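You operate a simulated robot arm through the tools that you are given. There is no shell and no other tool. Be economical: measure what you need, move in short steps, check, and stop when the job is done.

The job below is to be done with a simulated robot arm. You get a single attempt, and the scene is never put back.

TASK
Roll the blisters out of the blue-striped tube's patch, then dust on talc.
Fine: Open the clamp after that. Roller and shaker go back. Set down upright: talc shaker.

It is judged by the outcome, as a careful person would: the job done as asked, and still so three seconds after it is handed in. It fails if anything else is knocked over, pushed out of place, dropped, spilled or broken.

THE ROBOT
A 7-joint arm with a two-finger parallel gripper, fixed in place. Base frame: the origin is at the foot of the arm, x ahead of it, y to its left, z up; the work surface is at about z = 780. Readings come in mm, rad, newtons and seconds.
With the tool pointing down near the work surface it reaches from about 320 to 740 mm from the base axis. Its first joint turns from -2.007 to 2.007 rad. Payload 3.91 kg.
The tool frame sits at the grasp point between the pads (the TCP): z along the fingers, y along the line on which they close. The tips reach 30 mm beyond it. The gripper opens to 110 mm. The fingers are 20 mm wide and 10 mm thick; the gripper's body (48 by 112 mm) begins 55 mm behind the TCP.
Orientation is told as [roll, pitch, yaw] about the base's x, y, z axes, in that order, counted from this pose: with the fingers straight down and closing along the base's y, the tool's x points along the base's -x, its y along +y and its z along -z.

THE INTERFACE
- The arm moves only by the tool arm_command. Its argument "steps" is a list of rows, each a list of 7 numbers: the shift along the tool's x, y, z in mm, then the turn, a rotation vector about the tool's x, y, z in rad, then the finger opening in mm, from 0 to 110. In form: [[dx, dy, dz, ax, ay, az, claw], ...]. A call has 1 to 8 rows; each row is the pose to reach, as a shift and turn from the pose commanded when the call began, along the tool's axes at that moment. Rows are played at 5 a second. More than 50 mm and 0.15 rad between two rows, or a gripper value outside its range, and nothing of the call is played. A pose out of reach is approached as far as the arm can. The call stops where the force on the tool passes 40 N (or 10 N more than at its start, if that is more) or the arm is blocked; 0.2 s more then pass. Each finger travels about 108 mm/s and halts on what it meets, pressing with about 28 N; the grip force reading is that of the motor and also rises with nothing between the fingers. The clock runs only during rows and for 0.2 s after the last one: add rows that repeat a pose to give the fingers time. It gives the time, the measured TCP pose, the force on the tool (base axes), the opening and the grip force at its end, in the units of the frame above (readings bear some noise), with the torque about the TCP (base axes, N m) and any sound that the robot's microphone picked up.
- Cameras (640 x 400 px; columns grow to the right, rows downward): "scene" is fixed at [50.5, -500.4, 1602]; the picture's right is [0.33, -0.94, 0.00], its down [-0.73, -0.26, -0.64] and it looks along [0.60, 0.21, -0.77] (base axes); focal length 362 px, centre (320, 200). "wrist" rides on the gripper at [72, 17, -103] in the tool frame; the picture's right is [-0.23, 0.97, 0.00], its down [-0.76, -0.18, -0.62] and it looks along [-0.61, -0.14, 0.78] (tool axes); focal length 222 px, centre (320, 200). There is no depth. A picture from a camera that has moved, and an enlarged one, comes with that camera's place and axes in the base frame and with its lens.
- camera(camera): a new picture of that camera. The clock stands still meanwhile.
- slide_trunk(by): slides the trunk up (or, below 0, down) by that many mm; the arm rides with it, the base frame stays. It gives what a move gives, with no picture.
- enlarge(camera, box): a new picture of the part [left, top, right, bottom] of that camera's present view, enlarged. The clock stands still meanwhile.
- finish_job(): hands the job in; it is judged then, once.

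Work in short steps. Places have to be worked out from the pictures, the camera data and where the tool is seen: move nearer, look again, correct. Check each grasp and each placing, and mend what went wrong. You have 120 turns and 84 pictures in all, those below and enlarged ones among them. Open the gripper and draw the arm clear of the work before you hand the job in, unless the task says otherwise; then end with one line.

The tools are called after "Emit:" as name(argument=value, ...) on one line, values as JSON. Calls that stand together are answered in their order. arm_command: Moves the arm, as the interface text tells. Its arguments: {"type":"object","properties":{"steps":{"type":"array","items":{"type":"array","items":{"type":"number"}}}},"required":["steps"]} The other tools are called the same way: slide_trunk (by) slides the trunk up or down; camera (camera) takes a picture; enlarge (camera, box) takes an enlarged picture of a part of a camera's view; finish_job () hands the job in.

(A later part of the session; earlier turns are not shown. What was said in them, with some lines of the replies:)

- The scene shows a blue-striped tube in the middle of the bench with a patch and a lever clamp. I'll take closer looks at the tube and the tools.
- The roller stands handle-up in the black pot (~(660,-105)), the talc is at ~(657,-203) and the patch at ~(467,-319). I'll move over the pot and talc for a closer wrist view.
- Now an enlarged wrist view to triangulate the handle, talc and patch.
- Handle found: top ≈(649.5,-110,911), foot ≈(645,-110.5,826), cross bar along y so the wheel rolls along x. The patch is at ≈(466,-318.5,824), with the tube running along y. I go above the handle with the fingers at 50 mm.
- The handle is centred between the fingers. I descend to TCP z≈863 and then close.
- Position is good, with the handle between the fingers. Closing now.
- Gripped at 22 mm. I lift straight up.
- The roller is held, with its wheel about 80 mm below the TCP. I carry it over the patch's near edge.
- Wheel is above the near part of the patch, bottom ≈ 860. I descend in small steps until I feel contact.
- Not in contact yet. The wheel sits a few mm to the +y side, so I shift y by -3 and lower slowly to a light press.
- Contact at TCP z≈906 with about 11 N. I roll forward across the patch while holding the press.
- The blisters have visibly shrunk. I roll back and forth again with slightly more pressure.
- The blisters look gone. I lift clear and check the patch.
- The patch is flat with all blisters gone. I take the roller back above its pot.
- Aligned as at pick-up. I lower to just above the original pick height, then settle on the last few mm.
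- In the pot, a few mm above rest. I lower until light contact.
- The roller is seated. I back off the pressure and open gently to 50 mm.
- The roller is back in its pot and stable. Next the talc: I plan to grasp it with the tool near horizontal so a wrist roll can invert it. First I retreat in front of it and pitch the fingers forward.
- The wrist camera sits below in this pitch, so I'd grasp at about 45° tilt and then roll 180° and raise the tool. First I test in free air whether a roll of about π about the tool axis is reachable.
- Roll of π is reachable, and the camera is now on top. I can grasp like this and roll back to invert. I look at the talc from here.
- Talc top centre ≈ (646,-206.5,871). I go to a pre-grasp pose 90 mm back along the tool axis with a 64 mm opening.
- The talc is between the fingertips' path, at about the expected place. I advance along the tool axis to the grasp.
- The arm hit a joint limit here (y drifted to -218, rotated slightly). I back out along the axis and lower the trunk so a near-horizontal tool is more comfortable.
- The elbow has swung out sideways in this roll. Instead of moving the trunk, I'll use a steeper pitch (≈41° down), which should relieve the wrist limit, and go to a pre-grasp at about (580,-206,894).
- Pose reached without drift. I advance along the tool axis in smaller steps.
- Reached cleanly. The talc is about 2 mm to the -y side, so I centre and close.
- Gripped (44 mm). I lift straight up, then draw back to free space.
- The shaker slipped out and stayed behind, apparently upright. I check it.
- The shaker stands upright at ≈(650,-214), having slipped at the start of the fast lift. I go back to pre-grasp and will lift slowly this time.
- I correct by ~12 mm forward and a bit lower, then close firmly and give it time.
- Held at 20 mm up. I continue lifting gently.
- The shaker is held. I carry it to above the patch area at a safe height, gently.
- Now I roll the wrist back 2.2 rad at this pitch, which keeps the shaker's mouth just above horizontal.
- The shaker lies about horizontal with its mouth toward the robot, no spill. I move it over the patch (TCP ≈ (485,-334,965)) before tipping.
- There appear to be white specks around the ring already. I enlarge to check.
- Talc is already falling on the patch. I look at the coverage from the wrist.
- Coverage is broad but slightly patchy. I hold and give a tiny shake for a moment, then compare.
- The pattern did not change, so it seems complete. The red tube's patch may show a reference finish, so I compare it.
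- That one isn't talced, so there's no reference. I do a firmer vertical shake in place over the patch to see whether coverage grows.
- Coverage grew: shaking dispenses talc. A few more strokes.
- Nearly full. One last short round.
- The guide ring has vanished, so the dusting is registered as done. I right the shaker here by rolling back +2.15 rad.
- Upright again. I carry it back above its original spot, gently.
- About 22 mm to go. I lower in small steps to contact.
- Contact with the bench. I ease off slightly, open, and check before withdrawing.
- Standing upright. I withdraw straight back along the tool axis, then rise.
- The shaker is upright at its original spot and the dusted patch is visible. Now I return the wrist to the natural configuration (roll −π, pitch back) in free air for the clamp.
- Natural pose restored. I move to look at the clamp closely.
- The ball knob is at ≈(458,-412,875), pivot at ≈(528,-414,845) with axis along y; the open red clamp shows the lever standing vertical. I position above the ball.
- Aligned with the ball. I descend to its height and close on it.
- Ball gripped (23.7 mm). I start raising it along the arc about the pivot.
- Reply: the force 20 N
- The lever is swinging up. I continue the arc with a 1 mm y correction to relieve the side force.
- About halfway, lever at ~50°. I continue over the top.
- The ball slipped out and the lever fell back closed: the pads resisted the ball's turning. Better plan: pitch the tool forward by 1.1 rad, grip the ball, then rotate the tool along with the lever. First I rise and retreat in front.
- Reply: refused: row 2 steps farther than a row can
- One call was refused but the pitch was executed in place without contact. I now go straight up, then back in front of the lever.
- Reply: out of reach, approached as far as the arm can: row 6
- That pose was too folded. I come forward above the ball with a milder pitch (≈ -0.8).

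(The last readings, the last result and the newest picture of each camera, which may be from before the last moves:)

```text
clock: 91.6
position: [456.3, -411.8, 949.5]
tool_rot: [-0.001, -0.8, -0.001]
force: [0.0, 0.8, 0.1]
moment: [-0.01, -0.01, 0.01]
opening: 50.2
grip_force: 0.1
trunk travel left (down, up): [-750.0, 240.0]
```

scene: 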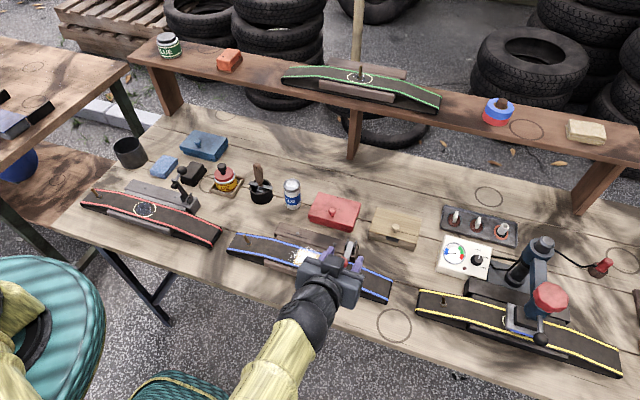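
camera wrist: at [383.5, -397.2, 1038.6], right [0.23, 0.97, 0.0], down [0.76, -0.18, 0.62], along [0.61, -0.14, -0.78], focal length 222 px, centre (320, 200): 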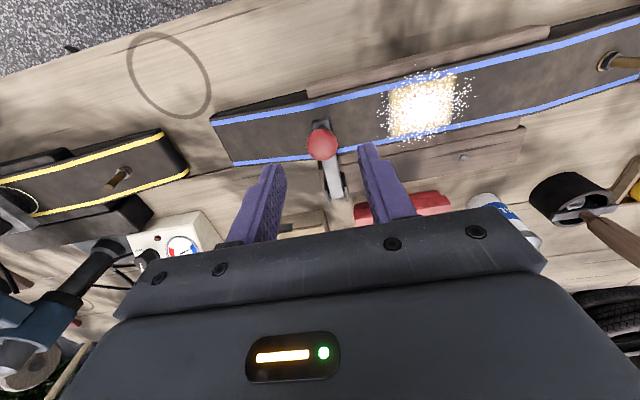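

Reached. I descend straight onto the ball and close.

Emit:
arm_command(steps=[[18, 0, 17.5, 0, 0, 0, 50], [36, 0, 35, 0, 0, 0, 50], [53, 0, 52.5, 0, 0, 0, 50], [53, 0, 52.5, 0, 0, 0, 50], [53, 0, 52.5, 0, 0, 0, 38], [53, 0, 52.5, 0, 0, 0, 20], [53, 0, 52.5, 0, 0, 0, 5], [53, 0, 52.5, 0, 0, 0, 5]])

Emit:
enlarge(camera="scene", box=[300, 200, 400, 290])

```text
clock: 93.4
position: [458.5, -411.5, 875.9]
tool_rot: [0.0, -0.8, 0.0]
force: [1.3, 0.2, -2.3]
moment: [0.02, 0.15, -0.02]
opening: 24.0
grip_force: 44.7
trunk travel left (down, up): [-750.0, 240.0]
```

```text
4.44 times, centred on (350, 245) of scene
camera zoom: at [50.5, -500.4, 1602.0], right [0.33, -0.94, 0.0], down [-0.73, -0.26, -0.64], along [0.6, 0.21, -0.77], focal length 1610 px, centre (187, 0)
```

zoom: 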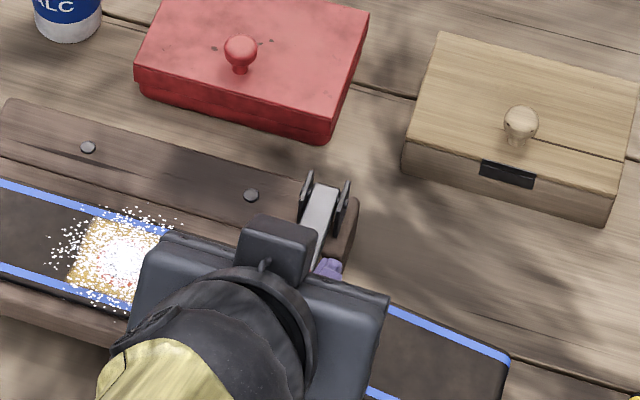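

Gripped at 24 mm. With the pivot at ≈(536,-413,833), I rotate tool and ball together about it by 0.56 rad.

Emit:
arm_command(steps=[[-6, 0, -1.4, 0, 0.07, 0, 5], [-12.1, 0, -2.6, 0, 0.14, 0, 5], [-18.4, 0, -3.1, 0, 0.21, 0, 5], [-24.7, 0, -3.5, 0, 0.28, 0, 5], [-30.9, 0, -3.2, 0, 0.35, 0, 5], [-37, 0, -2.7, 0, 0.42, 0, 5], [-49.2, 0, 0, 0, 0.56, 0, 5], [-49.2, 0, 0, 0, 0.56, 0, 5]])

Emit:
enlarge(camera="scene", box=[300, 200, 400, 290])

```text
clock: 95.2
position: [493.4, -411.3, 912.5]
tool_rot: [0.0, -0.241, 0.001]
force: [-6.4, -3.4, -8.3]
moment: [0.19, 0.78, 0.03]
opening: 23.9
grip_force: 45.3
trunk travel left (down, up): [-750.0, 240.0]
```

```text
4.44 times, centred on (350, 245) of scene
camera zoom: at [50.5, -500.4, 1602.0], right [0.33, -0.94, 0.0], down [-0.73, -0.26, -0.64], along [0.6, 0.21, -0.77], focal length 1610 px, centre (187, 0)
```

zoom: 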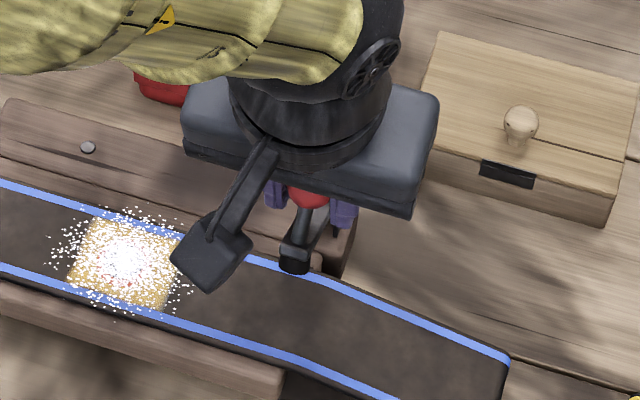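

Ball still held, lever ~35° up. Continuing the same rigid rotation by another 0.56 rad.

Emit:
arm_command(steps=[[-6, 0, -1.4, 0, 0.07, 0, 5], [-12.1, 0, -2.6, 0, 0.14, 0, 5], [-18.4, 0, -3.1, 0, 0.21, 0, 5], [-24.7, 0, -3.5, 0, 0.28, 0, 5], [-30.9, 0, -3.2, 0, 0.35, 0, 5], [-37, 0, -2.7, 0, 0.42, 0, 5], [-43.2, 0, -1.5, 0, 0.49, 0, 5], [-49.2, 0, 0, 0, 0.56, 0, 5]])

Emit:
enlarge(camera="scene", box=[300, 190, 400, 280])

```text
clock: 97.0
position: [539.3, -411.9, 922.5]
tool_rot: [0.001, 0.323, -0.002]
force: [-12.5, 3.5, -11.2]
moment: [-0.13, 1.04, -0.06]
opening: 23.9
grip_force: 45.4
trunk travel left (down, up): [-750.0, 240.0]
```

```text
4.44 times, centred on (350, 235) of scene
camera zoom: at [50.5, -500.4, 1602.0], right [0.33, -0.94, 0.0], down [-0.73, -0.26, -0.64], along [0.6, 0.21, -0.77], focal length 1610 px, centre (187, 44)
```

zoom: 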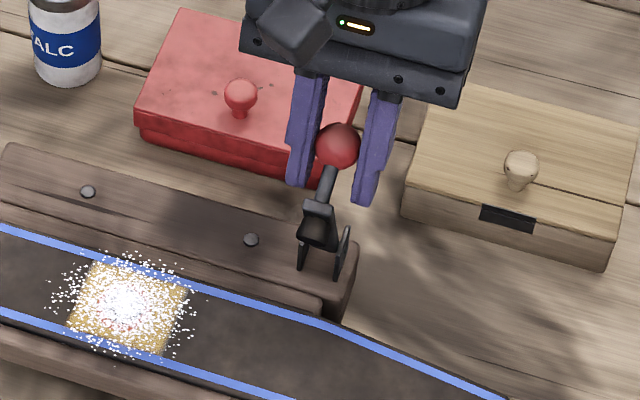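

The lever is about 65° up. I finish the swing past vertical with a slight downward bias.

Emit:
arm_command(steps=[[-6.5, 0, 0, 0, 0.04, 0, 5], [-13, 0, 0, 0, 0.08, 0, 5], [-19.5, 0, 0.1, 0, 0.12, 0, 5], [-25.8, 0, 0.3, 0, 0.15, 0, 5], [-33.5, 0, 1.1, 0, 0.18, 0, 5], [-41.2, 0, 2, 0, 0.2, 0, 5], [-41.2, 0, 2, 0, 0.2, 0, 5]])

Emit:
enlarge(camera="scene", box=[300, 180, 400, 270])

```text
clock: 97.9
position: [548.9, -413.0, 921.1]
tool_rot: [-0.023, 0.428, -0.007]
force: [8.7, -12.8, -5.8]
moment: [-0.21, -0.72, 0.16]
opening: 23.9
grip_force: 44.9
out of reach, approached as far as the arm can: row 3, 4
trunk travel left (down, up): [-750.0, 240.0]
stopped in row 4: the force on the tool passed its limit at 44 N (the readings are from after the stop); the commanded pose is now the measured one
```

```text
4.44 times, centred on (350, 225) of scene
camera zoom: at [50.5, -500.4, 1602.0], right [0.33, -0.94, 0.0], down [-0.73, -0.26, -0.64], along [0.6, 0.21, -0.77], focal length 1610 px, centre (187, 89)
```

zoom: 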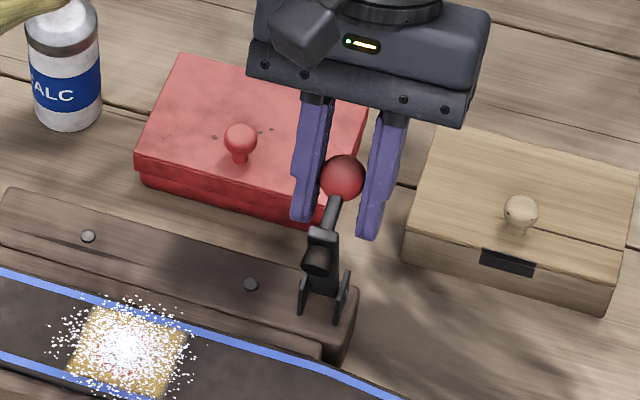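

The tool tilt limits reach. I ease the pitch back while pushing the ball further +x.

Emit:
arm_command(steps=[[-4, 0, -0.4, 0, -0.06, 0, 5], [-9, 0, -0.9, 0, -0.12, 0, 5], [-14, 0, -1.4, 0, -0.18, 0, 5], [-19, 0, -1.8, 0, -0.24, 0, 5], [-24, 0, -2.3, 0, -0.28, 0, 5], [-27.4, 0, -2.6, 0, -0.3, 0, 5]])

Emit:
enlarge(camera="scene", box=[300, 180, 400, 270])

```text
clock: 99.3
position: [578.9, -404.3, 912.7]
tool_rot: [-0.016, 0.128, 0.006]
force: [0.2, -0.6, 0.2]
moment: [-0.01, 0.03, 0.04]
opening: 4.8
grip_force: 0.1
trunk travel left (down, up): [-750.0, 240.0]
```

```text
4.44 times, centred on (350, 225) of scene
camera zoom: at [50.5, -500.4, 1602.0], right [0.33, -0.94, 0.0], down [-0.73, -0.26, -0.64], along [0.6, 0.21, -0.77], focal length 1610 px, centre (187, 89)
```

zoom: 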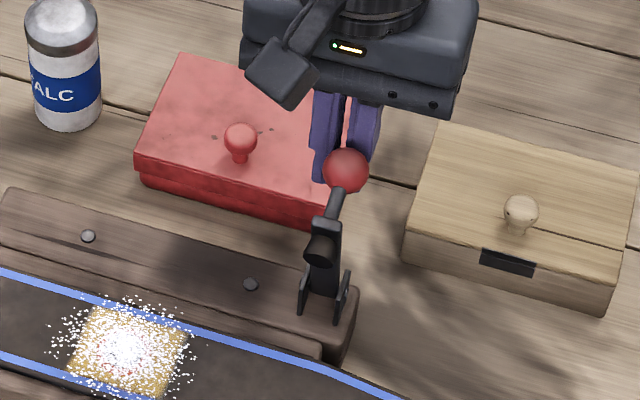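

The lever stands open at its stop and stays after release. I withdraw straight up and then away.

Emit:
arm_command(steps=[[0, 0, -15, 0, 0, 0, 5], [0, 0, -45, 0, 0, 0, 5], [0, 0, -90, 0, 0, 0, 5], [0, 20, -130, 0, -0.06, 0, 20], [0, 45, -165, 0, -0.12, 0, 40], [0, 75, -200, 0, -0.128, 0, 60], [0, 100, -220, 0, -0.128, 0, 60], [0, 100, -220, 0, -0.128, 0, 60]])

Emit:
camera(camera="scene")

Emit:
enlarge(camera="scene", box=[220, 180, 400, 300])

```text
clock: 101.1
position: [601.4, -306.4, 1130.5]
tool_rot: [-0.017, 0.003, -0.001]
force: [0.9, -0.8, 0.6]
moment: [0.0, 0.0, 0.03]
opening: 60.0
grip_force: 0.1
trunk travel left (down, up): [-750.0, 240.0]
```

```text
5 pictures are left
```

scene: 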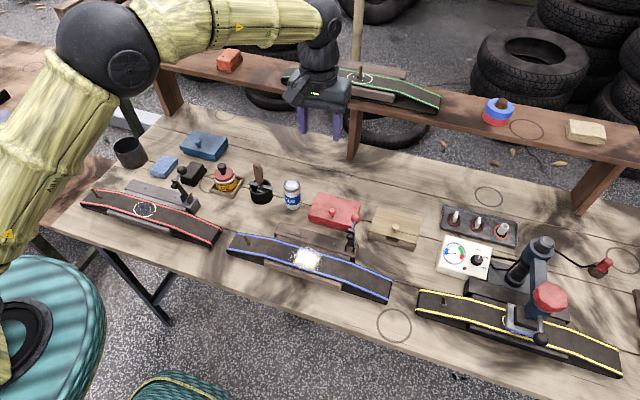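

```text
3.33 times, centred on (310, 240) of scene
camera zoom: at [50.5, -500.4, 1602.0], right [0.33, -0.94, 0.0], down [-0.73, -0.26, -0.64], along [0.6, 0.21, -0.77], focal length 1207 px, centre (353, 67)
```

zoom: 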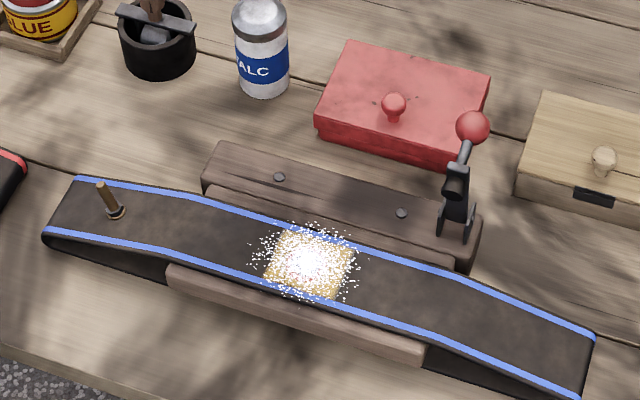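

Everything checks out: the patch is flat and dusted, the clamp is open, the roller is in its pot, the talc stands upright in its place, and the arm is clear. Handing in.

Emit:
finish_job()

```text
The job is handed in.
```

The blue-striped tube's patch is rolled flat and dusted with talc, the clamp is open, the roller is back in its pot, and the talc shaker stands upright where it was. The first grip on the shaker slipped and slid it a few mm, but it stayed upright. The clamp lever fell shut once before it stayed open. A few specks of talc landed just outside the patch.
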